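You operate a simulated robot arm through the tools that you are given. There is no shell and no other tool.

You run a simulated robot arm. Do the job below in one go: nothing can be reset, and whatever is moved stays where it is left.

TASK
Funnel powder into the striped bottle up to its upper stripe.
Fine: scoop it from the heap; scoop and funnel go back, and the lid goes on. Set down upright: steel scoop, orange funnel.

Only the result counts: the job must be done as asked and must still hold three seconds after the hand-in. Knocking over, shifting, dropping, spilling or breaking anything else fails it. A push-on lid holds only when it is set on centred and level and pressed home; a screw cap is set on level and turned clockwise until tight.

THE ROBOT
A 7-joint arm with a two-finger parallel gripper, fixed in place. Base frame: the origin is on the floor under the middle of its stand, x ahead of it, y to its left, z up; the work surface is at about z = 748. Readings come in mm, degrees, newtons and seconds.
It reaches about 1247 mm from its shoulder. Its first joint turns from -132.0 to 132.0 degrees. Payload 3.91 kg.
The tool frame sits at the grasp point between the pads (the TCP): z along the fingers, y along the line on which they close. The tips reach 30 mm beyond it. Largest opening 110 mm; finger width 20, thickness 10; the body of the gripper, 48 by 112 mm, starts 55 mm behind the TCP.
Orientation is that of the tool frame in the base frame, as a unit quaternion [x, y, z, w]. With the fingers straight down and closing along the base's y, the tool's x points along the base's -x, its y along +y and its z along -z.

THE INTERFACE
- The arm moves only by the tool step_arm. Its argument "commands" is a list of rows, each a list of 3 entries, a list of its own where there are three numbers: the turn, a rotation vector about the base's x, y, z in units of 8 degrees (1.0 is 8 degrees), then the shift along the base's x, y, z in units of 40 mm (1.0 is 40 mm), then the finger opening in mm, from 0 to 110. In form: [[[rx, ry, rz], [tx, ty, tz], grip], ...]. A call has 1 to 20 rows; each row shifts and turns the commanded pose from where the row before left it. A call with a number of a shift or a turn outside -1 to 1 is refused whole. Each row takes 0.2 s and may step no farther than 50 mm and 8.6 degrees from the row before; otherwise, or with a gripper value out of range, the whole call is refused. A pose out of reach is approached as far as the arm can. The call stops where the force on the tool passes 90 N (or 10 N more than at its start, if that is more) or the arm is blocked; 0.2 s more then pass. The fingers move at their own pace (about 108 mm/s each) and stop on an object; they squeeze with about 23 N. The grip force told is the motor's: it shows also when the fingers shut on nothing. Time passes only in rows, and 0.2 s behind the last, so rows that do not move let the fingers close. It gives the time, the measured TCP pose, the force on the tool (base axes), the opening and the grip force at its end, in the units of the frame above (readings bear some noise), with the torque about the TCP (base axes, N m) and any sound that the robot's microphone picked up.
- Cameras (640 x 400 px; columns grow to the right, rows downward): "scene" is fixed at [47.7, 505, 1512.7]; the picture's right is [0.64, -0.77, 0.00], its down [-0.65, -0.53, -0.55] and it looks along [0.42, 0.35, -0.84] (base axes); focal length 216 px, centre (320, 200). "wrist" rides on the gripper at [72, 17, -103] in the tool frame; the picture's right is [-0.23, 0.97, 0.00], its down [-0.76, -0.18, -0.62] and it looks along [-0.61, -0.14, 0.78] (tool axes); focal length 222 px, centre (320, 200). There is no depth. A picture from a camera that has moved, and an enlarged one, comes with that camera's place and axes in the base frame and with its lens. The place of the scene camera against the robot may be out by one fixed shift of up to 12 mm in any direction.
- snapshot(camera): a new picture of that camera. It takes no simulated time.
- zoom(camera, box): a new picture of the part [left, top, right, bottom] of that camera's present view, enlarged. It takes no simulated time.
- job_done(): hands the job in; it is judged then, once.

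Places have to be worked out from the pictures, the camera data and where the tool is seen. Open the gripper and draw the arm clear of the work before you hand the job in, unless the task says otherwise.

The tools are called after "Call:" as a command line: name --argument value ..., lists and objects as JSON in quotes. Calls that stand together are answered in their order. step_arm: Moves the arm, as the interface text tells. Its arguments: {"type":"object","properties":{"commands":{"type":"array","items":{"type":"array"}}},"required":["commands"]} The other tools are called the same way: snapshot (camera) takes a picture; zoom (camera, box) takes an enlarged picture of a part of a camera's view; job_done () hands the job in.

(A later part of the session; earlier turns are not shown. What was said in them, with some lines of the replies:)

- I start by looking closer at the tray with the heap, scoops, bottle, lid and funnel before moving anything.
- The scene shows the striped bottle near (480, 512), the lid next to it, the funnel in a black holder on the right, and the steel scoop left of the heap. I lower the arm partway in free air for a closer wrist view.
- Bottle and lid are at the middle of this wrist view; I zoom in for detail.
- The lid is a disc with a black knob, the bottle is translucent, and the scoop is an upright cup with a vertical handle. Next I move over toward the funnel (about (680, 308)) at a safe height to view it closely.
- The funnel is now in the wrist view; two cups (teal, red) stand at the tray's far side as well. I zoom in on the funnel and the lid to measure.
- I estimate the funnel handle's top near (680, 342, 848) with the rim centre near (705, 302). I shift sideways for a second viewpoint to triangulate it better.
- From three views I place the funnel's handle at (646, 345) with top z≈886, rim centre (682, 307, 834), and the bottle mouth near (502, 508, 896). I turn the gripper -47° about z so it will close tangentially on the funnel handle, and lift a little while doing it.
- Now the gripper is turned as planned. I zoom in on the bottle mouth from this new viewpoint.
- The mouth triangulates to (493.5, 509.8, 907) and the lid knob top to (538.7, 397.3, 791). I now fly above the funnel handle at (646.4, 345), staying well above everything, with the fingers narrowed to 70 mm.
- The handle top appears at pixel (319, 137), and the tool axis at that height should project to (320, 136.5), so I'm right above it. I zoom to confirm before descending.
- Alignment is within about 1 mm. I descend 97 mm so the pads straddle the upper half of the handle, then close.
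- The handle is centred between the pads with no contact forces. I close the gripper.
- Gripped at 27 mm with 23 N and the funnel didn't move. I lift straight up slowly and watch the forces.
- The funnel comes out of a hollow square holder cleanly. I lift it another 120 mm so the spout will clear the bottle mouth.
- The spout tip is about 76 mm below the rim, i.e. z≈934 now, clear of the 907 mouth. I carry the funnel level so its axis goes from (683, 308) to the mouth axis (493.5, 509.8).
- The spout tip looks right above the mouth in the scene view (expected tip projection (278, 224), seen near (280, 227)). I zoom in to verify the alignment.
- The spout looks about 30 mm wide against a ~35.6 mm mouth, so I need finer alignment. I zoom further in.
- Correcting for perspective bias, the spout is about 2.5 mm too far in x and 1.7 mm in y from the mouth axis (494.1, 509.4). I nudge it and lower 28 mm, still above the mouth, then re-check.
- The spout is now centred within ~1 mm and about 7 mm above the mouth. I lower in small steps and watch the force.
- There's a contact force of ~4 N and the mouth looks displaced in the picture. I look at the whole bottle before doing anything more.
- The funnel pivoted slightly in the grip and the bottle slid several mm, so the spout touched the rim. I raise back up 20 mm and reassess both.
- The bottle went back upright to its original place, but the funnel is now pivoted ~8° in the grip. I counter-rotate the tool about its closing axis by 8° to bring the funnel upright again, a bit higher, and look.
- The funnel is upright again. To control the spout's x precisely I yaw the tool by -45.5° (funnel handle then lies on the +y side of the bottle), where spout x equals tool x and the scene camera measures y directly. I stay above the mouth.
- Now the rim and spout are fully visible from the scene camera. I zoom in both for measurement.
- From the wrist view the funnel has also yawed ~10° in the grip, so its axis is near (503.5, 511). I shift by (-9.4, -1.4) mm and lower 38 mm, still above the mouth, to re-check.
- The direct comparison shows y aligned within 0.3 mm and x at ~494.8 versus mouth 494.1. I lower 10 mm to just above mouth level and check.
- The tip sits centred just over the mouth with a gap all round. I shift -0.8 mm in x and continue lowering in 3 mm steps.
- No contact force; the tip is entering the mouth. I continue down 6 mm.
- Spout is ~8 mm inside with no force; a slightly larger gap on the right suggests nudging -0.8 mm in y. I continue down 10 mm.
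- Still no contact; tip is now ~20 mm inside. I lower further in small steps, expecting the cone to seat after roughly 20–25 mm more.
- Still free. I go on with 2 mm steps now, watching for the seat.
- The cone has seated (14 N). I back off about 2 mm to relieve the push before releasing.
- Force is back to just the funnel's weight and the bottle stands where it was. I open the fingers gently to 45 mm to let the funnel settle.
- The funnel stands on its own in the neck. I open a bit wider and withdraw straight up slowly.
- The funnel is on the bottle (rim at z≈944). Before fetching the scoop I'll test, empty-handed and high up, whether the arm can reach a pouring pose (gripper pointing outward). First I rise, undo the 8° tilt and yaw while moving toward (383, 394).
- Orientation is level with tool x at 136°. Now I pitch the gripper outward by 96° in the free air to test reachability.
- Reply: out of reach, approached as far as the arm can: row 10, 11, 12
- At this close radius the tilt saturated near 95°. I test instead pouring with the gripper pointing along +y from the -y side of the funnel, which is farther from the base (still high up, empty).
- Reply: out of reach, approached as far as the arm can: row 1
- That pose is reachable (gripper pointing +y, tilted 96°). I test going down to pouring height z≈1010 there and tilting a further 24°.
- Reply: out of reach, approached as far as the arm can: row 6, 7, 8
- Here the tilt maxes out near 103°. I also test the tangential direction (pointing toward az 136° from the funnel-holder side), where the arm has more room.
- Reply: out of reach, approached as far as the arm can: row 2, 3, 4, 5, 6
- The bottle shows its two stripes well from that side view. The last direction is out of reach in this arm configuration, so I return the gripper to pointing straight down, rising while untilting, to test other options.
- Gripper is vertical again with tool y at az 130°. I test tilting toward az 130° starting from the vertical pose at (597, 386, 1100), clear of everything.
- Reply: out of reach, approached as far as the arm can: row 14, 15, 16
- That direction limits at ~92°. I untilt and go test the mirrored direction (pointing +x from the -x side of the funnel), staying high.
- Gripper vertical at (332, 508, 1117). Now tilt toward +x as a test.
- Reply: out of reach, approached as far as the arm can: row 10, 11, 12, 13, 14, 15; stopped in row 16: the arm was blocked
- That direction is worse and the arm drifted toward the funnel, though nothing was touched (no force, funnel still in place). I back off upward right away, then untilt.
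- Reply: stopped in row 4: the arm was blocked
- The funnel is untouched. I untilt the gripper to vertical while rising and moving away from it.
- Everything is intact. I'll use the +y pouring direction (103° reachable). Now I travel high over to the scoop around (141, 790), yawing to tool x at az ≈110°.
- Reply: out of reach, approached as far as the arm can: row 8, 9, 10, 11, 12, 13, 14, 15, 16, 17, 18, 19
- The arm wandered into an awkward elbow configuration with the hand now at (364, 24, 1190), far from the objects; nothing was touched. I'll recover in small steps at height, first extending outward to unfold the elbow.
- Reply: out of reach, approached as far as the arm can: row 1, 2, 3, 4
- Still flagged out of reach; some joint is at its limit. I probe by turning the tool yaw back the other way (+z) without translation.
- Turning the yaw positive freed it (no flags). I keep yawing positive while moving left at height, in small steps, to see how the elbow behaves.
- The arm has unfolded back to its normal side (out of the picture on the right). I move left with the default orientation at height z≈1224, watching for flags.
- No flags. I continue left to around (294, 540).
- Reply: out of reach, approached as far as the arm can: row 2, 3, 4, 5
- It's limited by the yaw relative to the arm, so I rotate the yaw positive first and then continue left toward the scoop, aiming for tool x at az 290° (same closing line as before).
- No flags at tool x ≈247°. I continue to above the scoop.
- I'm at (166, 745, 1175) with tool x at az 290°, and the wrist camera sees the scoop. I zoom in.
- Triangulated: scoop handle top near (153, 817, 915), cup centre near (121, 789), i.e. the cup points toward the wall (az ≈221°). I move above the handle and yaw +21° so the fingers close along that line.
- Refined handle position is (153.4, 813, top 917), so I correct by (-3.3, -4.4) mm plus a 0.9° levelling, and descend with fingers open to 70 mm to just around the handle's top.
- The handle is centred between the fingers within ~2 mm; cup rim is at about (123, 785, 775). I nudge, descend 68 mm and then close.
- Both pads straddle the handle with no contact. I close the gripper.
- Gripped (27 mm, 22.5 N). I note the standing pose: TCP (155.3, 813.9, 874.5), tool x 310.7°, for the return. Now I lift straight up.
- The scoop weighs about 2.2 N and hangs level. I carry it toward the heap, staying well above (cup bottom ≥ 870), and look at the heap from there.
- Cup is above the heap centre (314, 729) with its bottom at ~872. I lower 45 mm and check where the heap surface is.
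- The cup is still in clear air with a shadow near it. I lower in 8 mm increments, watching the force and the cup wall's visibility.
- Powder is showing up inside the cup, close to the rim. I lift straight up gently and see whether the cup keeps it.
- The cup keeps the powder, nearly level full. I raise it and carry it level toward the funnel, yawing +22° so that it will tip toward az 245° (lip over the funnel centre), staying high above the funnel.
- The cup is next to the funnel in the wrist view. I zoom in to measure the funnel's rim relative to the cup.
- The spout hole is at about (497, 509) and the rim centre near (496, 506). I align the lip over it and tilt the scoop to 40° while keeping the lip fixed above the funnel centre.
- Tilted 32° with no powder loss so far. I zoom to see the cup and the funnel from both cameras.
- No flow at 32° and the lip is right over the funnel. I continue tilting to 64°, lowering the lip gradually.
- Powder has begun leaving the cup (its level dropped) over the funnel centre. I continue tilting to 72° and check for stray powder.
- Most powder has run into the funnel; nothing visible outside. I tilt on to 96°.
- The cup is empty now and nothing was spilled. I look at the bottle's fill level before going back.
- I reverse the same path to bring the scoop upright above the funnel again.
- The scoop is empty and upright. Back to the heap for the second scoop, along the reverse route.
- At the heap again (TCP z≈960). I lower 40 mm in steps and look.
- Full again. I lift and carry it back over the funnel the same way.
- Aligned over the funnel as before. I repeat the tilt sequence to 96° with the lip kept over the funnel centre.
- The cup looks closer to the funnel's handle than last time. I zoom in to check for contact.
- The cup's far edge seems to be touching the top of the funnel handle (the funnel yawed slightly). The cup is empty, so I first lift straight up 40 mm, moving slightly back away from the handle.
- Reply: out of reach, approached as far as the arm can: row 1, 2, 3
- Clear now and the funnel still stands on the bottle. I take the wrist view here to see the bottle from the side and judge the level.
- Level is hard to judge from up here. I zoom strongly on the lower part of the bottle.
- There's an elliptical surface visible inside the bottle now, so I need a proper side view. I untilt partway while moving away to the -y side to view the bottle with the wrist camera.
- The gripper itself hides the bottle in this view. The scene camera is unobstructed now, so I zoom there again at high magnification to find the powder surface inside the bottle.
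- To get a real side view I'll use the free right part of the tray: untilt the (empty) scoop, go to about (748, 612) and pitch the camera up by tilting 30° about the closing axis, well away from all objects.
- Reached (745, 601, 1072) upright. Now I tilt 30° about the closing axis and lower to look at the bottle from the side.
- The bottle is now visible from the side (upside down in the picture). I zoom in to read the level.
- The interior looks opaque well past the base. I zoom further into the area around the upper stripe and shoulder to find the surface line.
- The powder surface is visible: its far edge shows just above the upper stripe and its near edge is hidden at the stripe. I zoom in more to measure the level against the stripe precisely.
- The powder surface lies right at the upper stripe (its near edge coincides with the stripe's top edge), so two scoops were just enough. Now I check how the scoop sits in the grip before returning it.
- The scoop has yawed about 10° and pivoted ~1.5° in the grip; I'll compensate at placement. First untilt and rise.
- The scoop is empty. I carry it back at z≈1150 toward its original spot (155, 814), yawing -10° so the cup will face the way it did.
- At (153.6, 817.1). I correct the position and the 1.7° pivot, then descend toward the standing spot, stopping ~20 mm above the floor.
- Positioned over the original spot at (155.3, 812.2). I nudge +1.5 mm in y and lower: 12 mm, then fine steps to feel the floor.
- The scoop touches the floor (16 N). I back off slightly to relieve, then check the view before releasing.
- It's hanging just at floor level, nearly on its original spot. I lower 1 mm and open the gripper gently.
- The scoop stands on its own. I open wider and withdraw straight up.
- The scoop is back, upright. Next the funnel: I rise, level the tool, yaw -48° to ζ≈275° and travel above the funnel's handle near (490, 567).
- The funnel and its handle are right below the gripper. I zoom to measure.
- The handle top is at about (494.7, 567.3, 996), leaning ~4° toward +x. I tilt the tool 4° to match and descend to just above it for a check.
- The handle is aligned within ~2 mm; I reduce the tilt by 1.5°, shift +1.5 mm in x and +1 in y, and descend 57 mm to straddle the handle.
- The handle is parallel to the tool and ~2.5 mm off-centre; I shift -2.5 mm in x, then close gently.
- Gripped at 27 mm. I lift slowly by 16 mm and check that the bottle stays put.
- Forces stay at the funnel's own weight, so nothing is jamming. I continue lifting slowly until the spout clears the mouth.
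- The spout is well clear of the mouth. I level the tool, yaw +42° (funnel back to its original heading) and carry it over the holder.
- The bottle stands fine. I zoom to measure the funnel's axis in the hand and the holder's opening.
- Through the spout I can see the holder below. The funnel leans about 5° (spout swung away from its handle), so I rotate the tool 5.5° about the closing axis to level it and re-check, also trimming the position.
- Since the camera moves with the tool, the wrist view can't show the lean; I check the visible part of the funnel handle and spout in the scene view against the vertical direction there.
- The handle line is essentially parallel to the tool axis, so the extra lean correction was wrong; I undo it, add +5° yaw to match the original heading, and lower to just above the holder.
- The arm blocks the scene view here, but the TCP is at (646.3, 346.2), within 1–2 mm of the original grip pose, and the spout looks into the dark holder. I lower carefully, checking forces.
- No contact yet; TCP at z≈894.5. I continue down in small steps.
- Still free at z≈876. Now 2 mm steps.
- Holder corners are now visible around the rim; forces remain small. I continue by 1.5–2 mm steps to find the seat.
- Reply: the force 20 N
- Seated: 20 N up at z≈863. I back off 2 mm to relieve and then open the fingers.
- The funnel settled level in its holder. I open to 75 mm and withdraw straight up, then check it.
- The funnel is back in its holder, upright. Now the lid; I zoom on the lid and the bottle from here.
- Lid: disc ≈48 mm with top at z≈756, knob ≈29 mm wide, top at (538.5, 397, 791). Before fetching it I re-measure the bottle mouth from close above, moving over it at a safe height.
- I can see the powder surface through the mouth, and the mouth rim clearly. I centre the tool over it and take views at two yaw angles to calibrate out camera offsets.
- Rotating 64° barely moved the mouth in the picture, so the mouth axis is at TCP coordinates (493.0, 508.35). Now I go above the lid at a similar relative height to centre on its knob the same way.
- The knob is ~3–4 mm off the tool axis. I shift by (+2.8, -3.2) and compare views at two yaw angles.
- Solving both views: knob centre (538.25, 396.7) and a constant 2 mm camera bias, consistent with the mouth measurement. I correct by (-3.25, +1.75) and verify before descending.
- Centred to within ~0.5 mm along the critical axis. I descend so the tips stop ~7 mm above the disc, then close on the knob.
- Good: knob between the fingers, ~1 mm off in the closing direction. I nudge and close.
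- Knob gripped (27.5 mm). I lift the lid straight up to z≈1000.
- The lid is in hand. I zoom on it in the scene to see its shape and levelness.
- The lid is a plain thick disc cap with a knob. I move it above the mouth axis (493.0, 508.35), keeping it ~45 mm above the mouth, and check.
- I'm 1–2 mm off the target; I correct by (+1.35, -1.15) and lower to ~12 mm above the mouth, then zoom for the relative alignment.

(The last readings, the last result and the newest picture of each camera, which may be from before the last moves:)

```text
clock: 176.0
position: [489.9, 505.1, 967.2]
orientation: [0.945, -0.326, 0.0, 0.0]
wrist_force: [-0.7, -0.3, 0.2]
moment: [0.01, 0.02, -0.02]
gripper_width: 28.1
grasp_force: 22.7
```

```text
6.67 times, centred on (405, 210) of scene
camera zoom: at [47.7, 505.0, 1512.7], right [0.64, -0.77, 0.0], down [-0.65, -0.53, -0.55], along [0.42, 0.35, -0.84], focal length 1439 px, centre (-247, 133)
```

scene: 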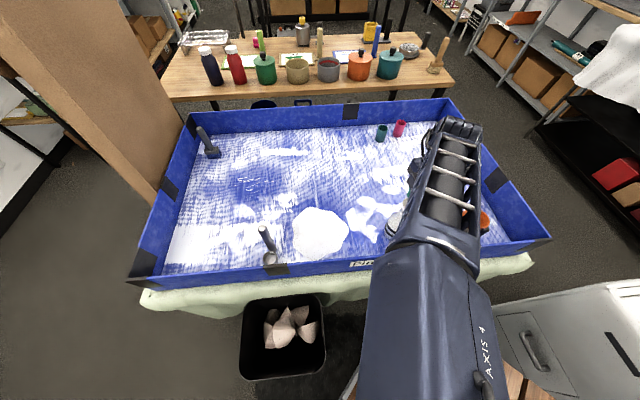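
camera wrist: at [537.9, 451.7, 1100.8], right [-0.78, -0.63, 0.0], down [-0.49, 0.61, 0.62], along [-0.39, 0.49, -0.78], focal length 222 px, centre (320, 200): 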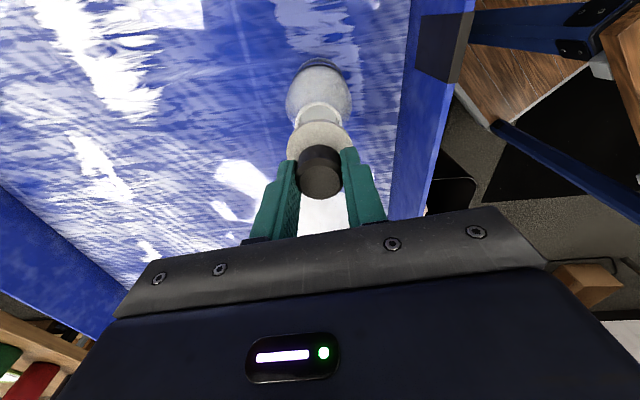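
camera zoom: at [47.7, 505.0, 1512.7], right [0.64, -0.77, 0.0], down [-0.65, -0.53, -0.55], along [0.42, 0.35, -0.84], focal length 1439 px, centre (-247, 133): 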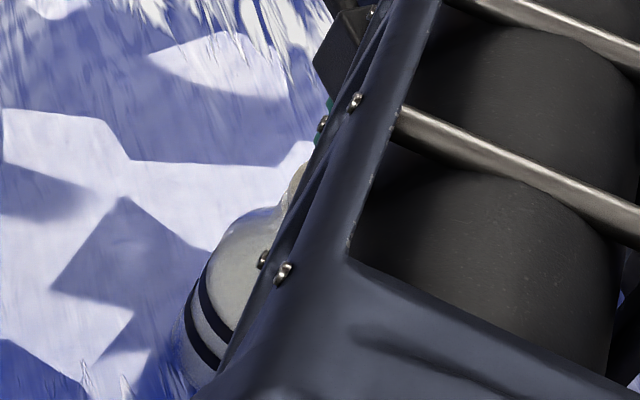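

The pose drifted while lowering (TCP at (492.7, 506.0)); the bottle appears ~2.4 mm off to the +y side. I correct by (+0.7, +2.2) and let it settle.

Call:
step_arm --commands '[[[0, 0, 0], [0.0175, 0.055, 0], 0], [[0, 0, 0], [0, 0, 0], 0], [[0, 0, 0], [0, 0, 0], 0], [[0, 0, 0], [0, 0, 0], 0]]'

Call:
zoom --camera "wrist" --box '[270, 70, 370, 170]'

```text
clock: 177.0
position: [492.5, 507.3, 967.4]
orientation: [0.945, -0.326, 0.0, 0.0]
wrist_force: [0.7, 0.1, 0.1]
moment: [0.0, 0.0, -0.01]
gripper_width: 27.5
grasp_force: 23.0
```

```text
4.00 times, centred on (320, 120) of wrist
camera zoom: at [540.1, 450.3, 1068.7], right [-0.78, -0.63, 0.0], down [-0.49, 0.61, 0.62], along [-0.39, 0.49, -0.78], focal length 888 px, centre (320, 520)
```

zoom: 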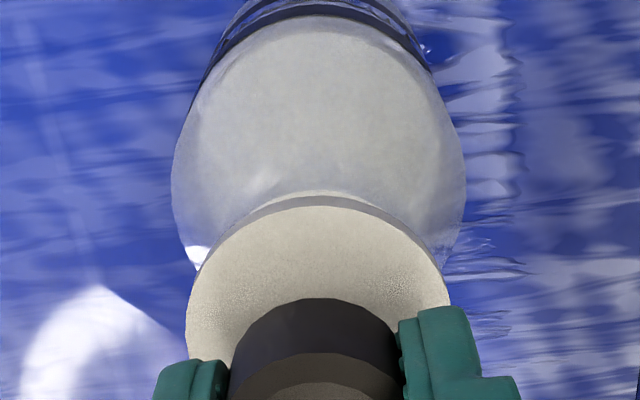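

At this yaw the disc and bottle are laterally aligned within 0.3 mm. I rotate the tool -64° (lid just spins about its axis) to check the other direction.

Call:
step_arm --commands '[[[0, 0, -1], [0, 0, 0], 0], [[0, 0, -1], [0, 0, 0], 0], [[0, 0, -1], [0, 0, 0], 0], [[0, 0, -1], [0, 0, 0], 0], [[0, 0, -1], [0, 0, 0], 0], [[0, 0, -1], [0, 0, 0], 0], [[0, 0, -1], [0, 0, 0], 0], [[0, 0, -1], [0, 0, 0], 0], [[0, 0, 0], [0, 0, 0], 0], [[0, 0, 0], [0, 0, 0], 0]]'

Call:
zoom --camera "wrist" --box '[270, 70, 370, 170]'

```text
clock: 179.2
position: [492.8, 509.0, 967.5]
orientation: [-0.63, 0.777, 0.0, 0.0]
wrist_force: [-0.3, -0.7, -0.5]
moment: [-0.01, 0.01, 0.01]
gripper_width: 27.7
grasp_force: 22.7
```

```text
4.00 times, centred on (320, 120) of wrist
camera zoom: at [460.8, 441.5, 1069.2], right [-0.91, 0.43, 0.0], down [0.33, 0.71, 0.62], along [0.27, 0.56, -0.78], focal length 888 px, centre (320, 520)
```

zoom: 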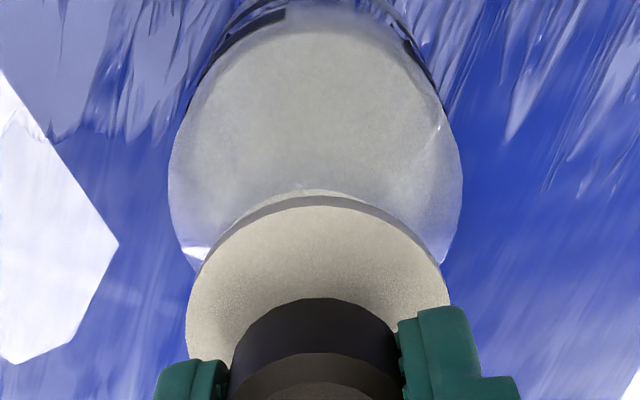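

Both views together put the mouth axis at (493.3, 508.1). I nudge +0.7 mm in x and lower 8 mm, then re-check.

Call:
step_arm --commands '[[[0, 0, 0], [0.0175, -0.0025, -0.1], 0], [[0, 0, 0], [0, 0, -0.1], 0], [[0, 0, 0], [0, 0, 0], 0], [[0, 0, 0], [0, 0, 0], 0]]'

Call:
zoom --camera "wrist" --box '[270, 70, 370, 170]'

```text
clock: 180.2
position: [492.4, 506.8, 960.0]
orientation: [-0.629, 0.777, 0.0, 0.0]
wrist_force: [0.0, 0.4, -0.3]
moment: [-0.01, 0.04, 0.0]
gripper_width: 27.4
grasp_force: 23.1
```

```text
4.00 times, centred on (320, 120) of wrist
camera zoom: at [462.2, 440.0, 1060.9], right [-0.91, 0.42, 0.0], down [0.33, 0.71, 0.62], along [0.26, 0.56, -0.78], focal length 888 px, centre (320, 520)
```

zoom: 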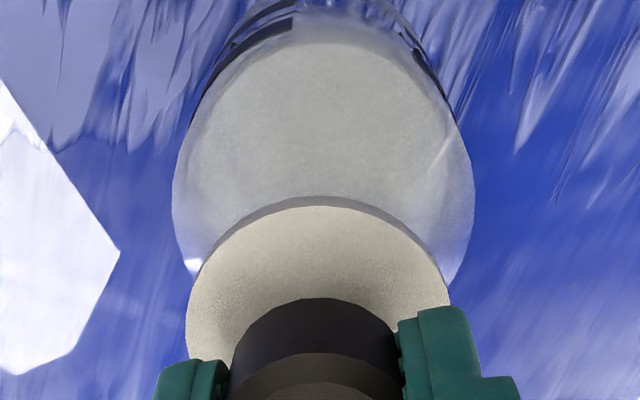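

Small drift again: the mouth is at about (-0.8, +1.2) from the tool. I correct that and re-check at this height.

Call:
step_arm --commands '[[[0, 0, 0], [-0.02, 0.03, 0], 0], [[0, 0, 0], [0, 0, 0], 0], [[0, 0, 0], [0, 0, 0], 0], [[0, 0, 0], [0, 0, 0], 0]]'

Call:
zoom --camera "wrist" --box '[270, 70, 370, 170]'

```text
clock: 181.2
position: [490.7, 508.2, 961.0]
orientation: [-0.629, 0.777, 0.0, 0.0]
wrist_force: [-0.3, -0.5, 0.0]
moment: [0.03, -0.01, 0.0]
gripper_width: 27.4
grasp_force: 22.9
```

```text
4.00 times, centred on (320, 120) of wrist
camera zoom: at [461.5, 441.8, 1061.0], right [-0.91, 0.42, 0.0], down [0.33, 0.71, 0.62], along [0.26, 0.56, -0.78], focal length 888 px, centre (320, 520)
```

zoom: 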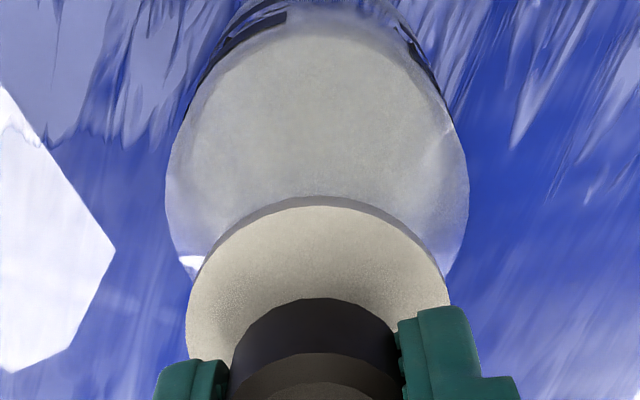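

Aligned within ~0.6 mm in both directions. I lower in 2 mm steps watching the force.

Call:
step_arm --commands '[[[0, 0, 0], [0, -0.005, -0.05], 0], [[0, 0, 0], [0, 0, -0.05], 0], [[0, 0, 0], [0, 0, 0], 0]]'

Call:
zoom --camera "wrist" --box '[270, 70, 370, 170]'

```text
clock: 182.0
position: [493.2, 508.5, 957.1]
orientation: [-0.63, 0.777, 0.001, 0.001]
wrist_force: [-1.8, -1.1, 17.2]
moment: [-0.12, 0.16, -0.09]
gripper_width: 27.4
grasp_force: 23.2
heard: snap
```

```text
4.00 times, centred on (320, 120) of wrist
camera zoom: at [462.2, 441.3, 1057.6], right [-0.91, 0.42, 0.0], down [0.33, 0.71, 0.62], along [0.27, 0.57, -0.78], focal length 888 px, centre (320, 520)
```

zoom: 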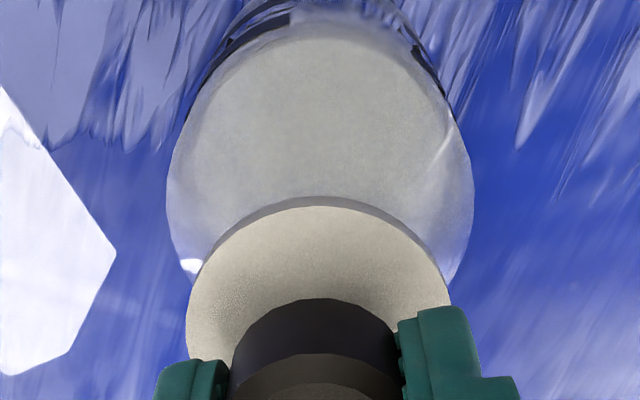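

A snap was heard at 17 N: the lid has latched on. I give it one more gentle 1 mm press to make sure it's fully home.

Call:
step_arm --commands '[[[0, 0, 0], [0, 0, -0.025], 0], [[0, 0, 0], [0, 0, 0], 0]]'

Call:
zoom --camera "wrist" --box '[270, 70, 370, 170]'

```text
clock: 182.6
position: [492.8, 508.6, 957.0]
orientation: [-0.629, 0.777, 0.0, 0.001]
wrist_force: [2.2, 1.5, 37.6]
moment: [0.07, -0.01, -0.09]
gripper_width: 27.5
grasp_force: 22.9
```

```text
4.00 times, centred on (320, 120) of wrist
camera zoom: at [461.8, 441.2, 1057.0], right [-0.91, 0.42, 0.0], down [0.33, 0.71, 0.63], along [0.27, 0.57, -0.78], focal length 888 px, centre (320, 520)
```

zoom: 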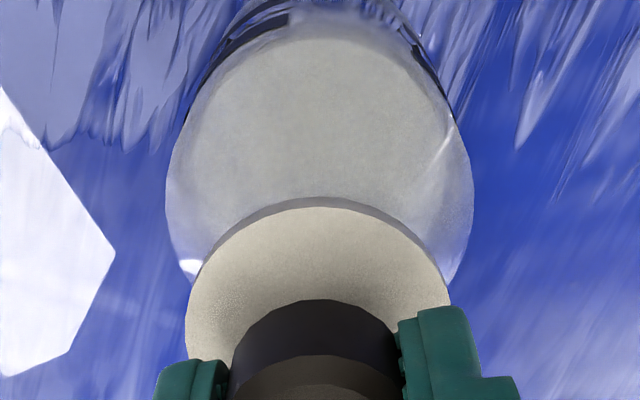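

Solid at 38 N with no further travel: the lid is home. I relieve the force and open the fingers.

Call:
step_arm --commands '[[[0, 0, 0], [0, 0, 0.025], 0], [[0, 0, 0], [0, 0, 0.02], 0], [[0, 0, 0], [0, 0, 0], 0]]'

Call:
step_arm --commands '[[[0, 0, 0], [0, 0, 0], 34], [[0, 0, 0], [0, 0, 0], 45], [[0, 0, 0], [0, 0, 0], 60], [[0, 0, 0], [0, 0, 0], 60]]'

Call:
zoom --camera "wrist" --box '[260, 70, 380, 190]'

```text
clock: 183.4
position: [491.2, 506.7, 955.9]
orientation: [-0.63, 0.777, 0.0, 0.0]
wrist_force: [2.6, -2.7, 14.4]
moment: [-0.16, -0.22, -0.07]
gripper_width: 27.3
grasp_force: 22.6
```

```text
clock: 184.4
position: [491.8, 509.2, 957.8]
orientation: [-0.629, 0.777, 0.0, -0.001]
wrist_force: [0.0, -0.6, 0.4]
moment: [-0.02, 0.0, 0.0]
gripper_width: 59.9
grasp_force: 0.0
```

```text
3.33 times, centred on (320, 130) of wrist
camera zoom: at [461.9, 442.4, 1057.7], right [-0.91, 0.42, 0.0], down [0.33, 0.71, 0.62], along [0.26, 0.56, -0.78], focal length 740 px, centre (320, 433)
```

zoom: 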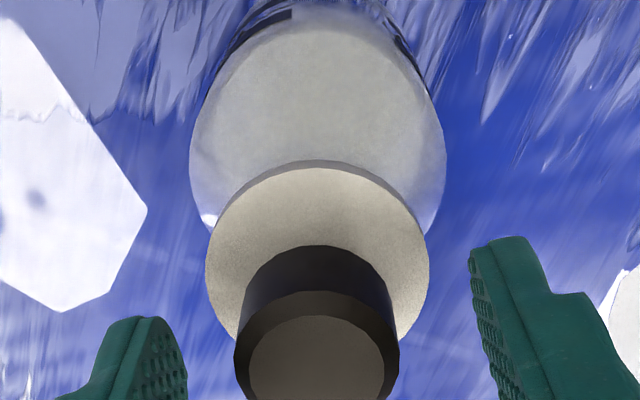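

The lid stays on the bottle, fingers are open. I withdraw straight up and inspect.

Call:
step_arm --commands '[[[0, 0, 0], [0, 0, 0.2], 75], [[0, 0, 0], [0, 0, 0.5], 75], [[0, 0, 0], [0, 0, 0.8], 75], [[0, 0, 0], [0, 0, 0.9], 75], [[0, 0, 0], [0, 0, 0.9], 75], [[0, 0, 0], [0, 0, 0.9], 75], [[0, 0, 0], [0, 0, 0], 75]]'

Call:
snapshot --camera "wrist"

Call:
zoom --camera "wrist" --box '[270, 60, 370, 160]'

```text
clock: 186.0
position: [494.1, 509.6, 1125.1]
orientation: [-0.629, 0.777, 0.0, -0.001]
wrist_force: [-1.0, -0.1, -0.7]
moment: [0.03, 0.0, -0.02]
gripper_width: 74.8
grasp_force: 0.1
```

```text
taken
camera wrist: at [464.0, 443.1, 1224.6], right [-0.91, 0.42, 0.0], down [0.33, 0.71, 0.62], along [0.26, 0.56, -0.78], focal length 222 px, centre (320, 200)
```

wrist: 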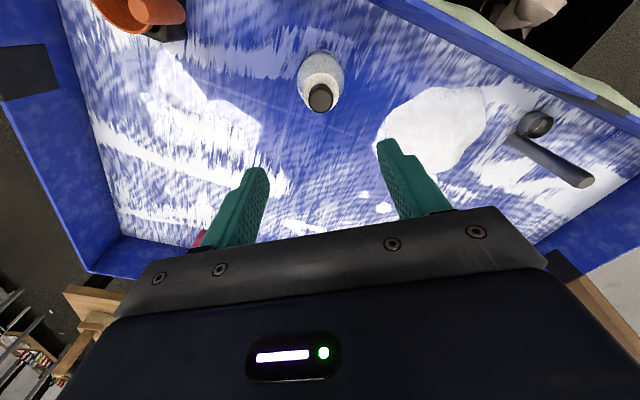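

```text
4.00 times, centred on (320, 110) of wrist
camera zoom: at [464.0, 443.1, 1224.6], right [-0.91, 0.42, 0.0], down [0.33, 0.71, 0.62], along [0.26, 0.56, -0.78], focal length 888 px, centre (320, 560)
```

zoom: 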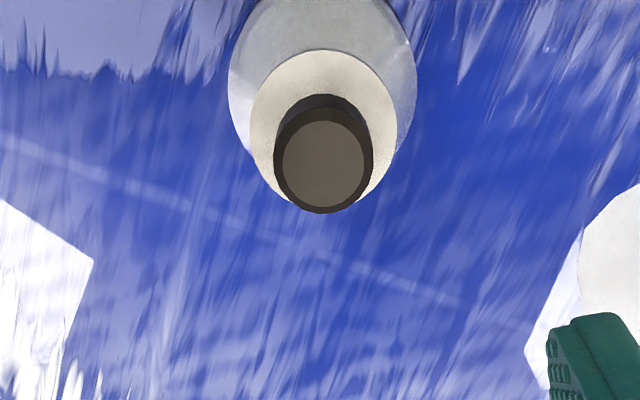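

Lid sits centred and level. I draw the arm up and away to the side to clear the work and get an unobstructed scene view.

Call:
step_arm --commands '[[[0, 0, 0], [0, -0.6, 0.6], 75], [[0, 0, 0], [0, -0.8, 0.5], 75], [[0, 0, 0], [0, -0.8, 0.5], 75], [[0, 0, 0], [0, -0.8, 0.4], 75], [[0, 0, 0], [0, -0.8, 0.3], 75], [[0, 0, 0], [0, -0.8, 0], 75], [[0, 0, 0], [0, -0.8, 0], 75], [[0, 0, 0], [0, -0.8, 0], 75], [[0, 0, 0], [0, -0.8, 0], 75], [[0, 0, 0], [0, -0.8, 0], 75], [[0, 0, 0], [0, 0, 0], 75]]'

Call:
snapshot --camera "scene"

```text
clock: 188.4
position: [492.2, 197.3, 1212.4]
orientation: [-0.629, 0.777, 0.0, -0.001]
wrist_force: [0.2, -0.1, -0.2]
moment: [0.02, -0.01, -0.01]
gripper_width: 74.7
grasp_force: 0.0
```

```text
taken
```

scene: 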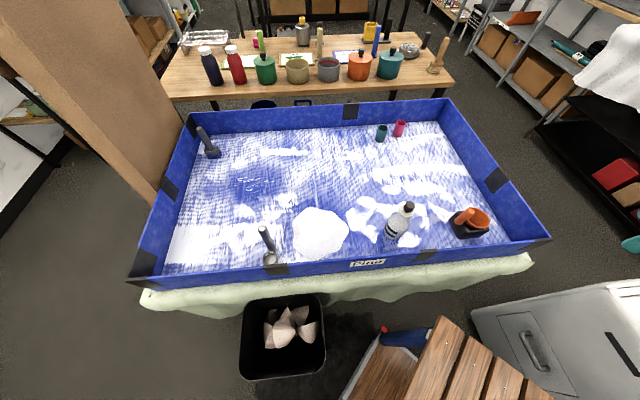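

The scene is unobstructed now. I zoom on the bottle, funnel and scoop for a final check.

Call:
zoom --camera "scene" --box '[375, 190, 435, 250]'

Call:
zoom --camera "scene" --box '[430, 190, 510, 250]'

Call:
zoom --camera "scene" --box '[235, 210, 365, 280]'

```text
6.67 times, centred on (405, 220) of scene
camera zoom: at [47.7, 505.0, 1512.7], right [0.64, -0.77, 0.0], down [-0.65, -0.53, -0.55], along [0.42, 0.35, -0.84], focal length 1439 px, centre (-247, 67)
```

zoom: 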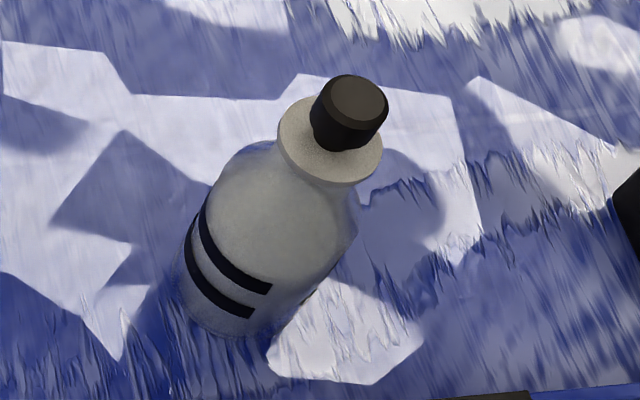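

```text
6.67 times, centred on (470, 220) of scene
camera zoom: at [47.7, 505.0, 1512.7], right [0.64, -0.77, 0.0], down [-0.65, -0.53, -0.55], along [0.42, 0.35, -0.84], focal length 1439 px, centre (-680, 67)
```

zoom: 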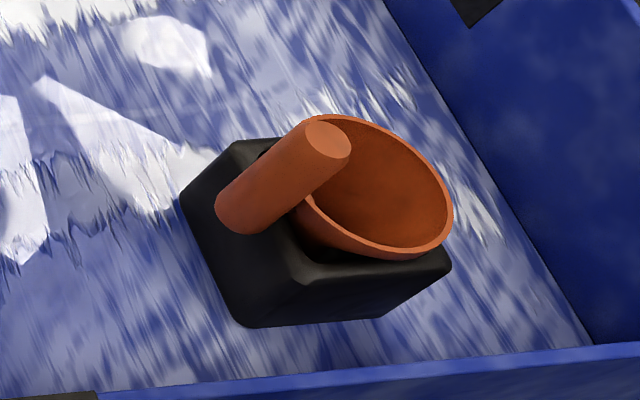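

```text
4.92 times, centred on (300, 245) of scene
camera zoom: at [47.7, 505.0, 1512.7], right [0.64, -0.77, 0.0], down [-0.65, -0.53, -0.55], along [0.42, 0.35, -0.84], focal length 1063 px, centre (418, -22)
```

zoom: 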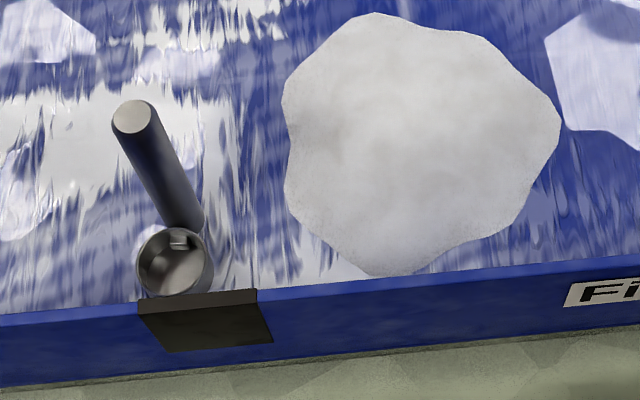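

Everything checks out. The lid is snapped on centred and level, the powder is at the upper stripe, and the funnel sits upright in its holder. The scoop stands upright at its original spot. The gripper is open and the arm is drawn clear, so I hand the job in.

Call:
job_done

```text
The job is handed in.
```

The striped bottle is filled to its upper stripe with two scoops from the heap. The lid is on, and the job is handed in.

- **Fill level:** a side view after the second scoop put the powder surface at the top edge of the upper stripe band. That is about 7 mm above the middle of the stripe and within about 3 mm by my measurement. If the judging allows only a narrow band around the stripe's middle, this is the weakest point.
- **Lid:** it snapped on when pressed. A further push to about 38 N gave no more travel, and it looks centred and level.
- **Scoop:** it stands upright on its original spot.
- **Funnel:** it sits upright in its holder. Its position matches the starting picture to within about a pixel.
- **Contacts along the way:**
  - On the first try at seating it, the funnel touched the bottle rim. The bottle tipped slightly and settled back in its original place.
  - During the second pour the scoop nudged the funnel's handle, which turned the funnel slightly on the bottle. The cup was empty when I saw the contact, and I saw no powder outside the funnel.

I saw no spilled powder, and nothing else in the tray looks moved. The gripper is open and the arm is clear of the work.
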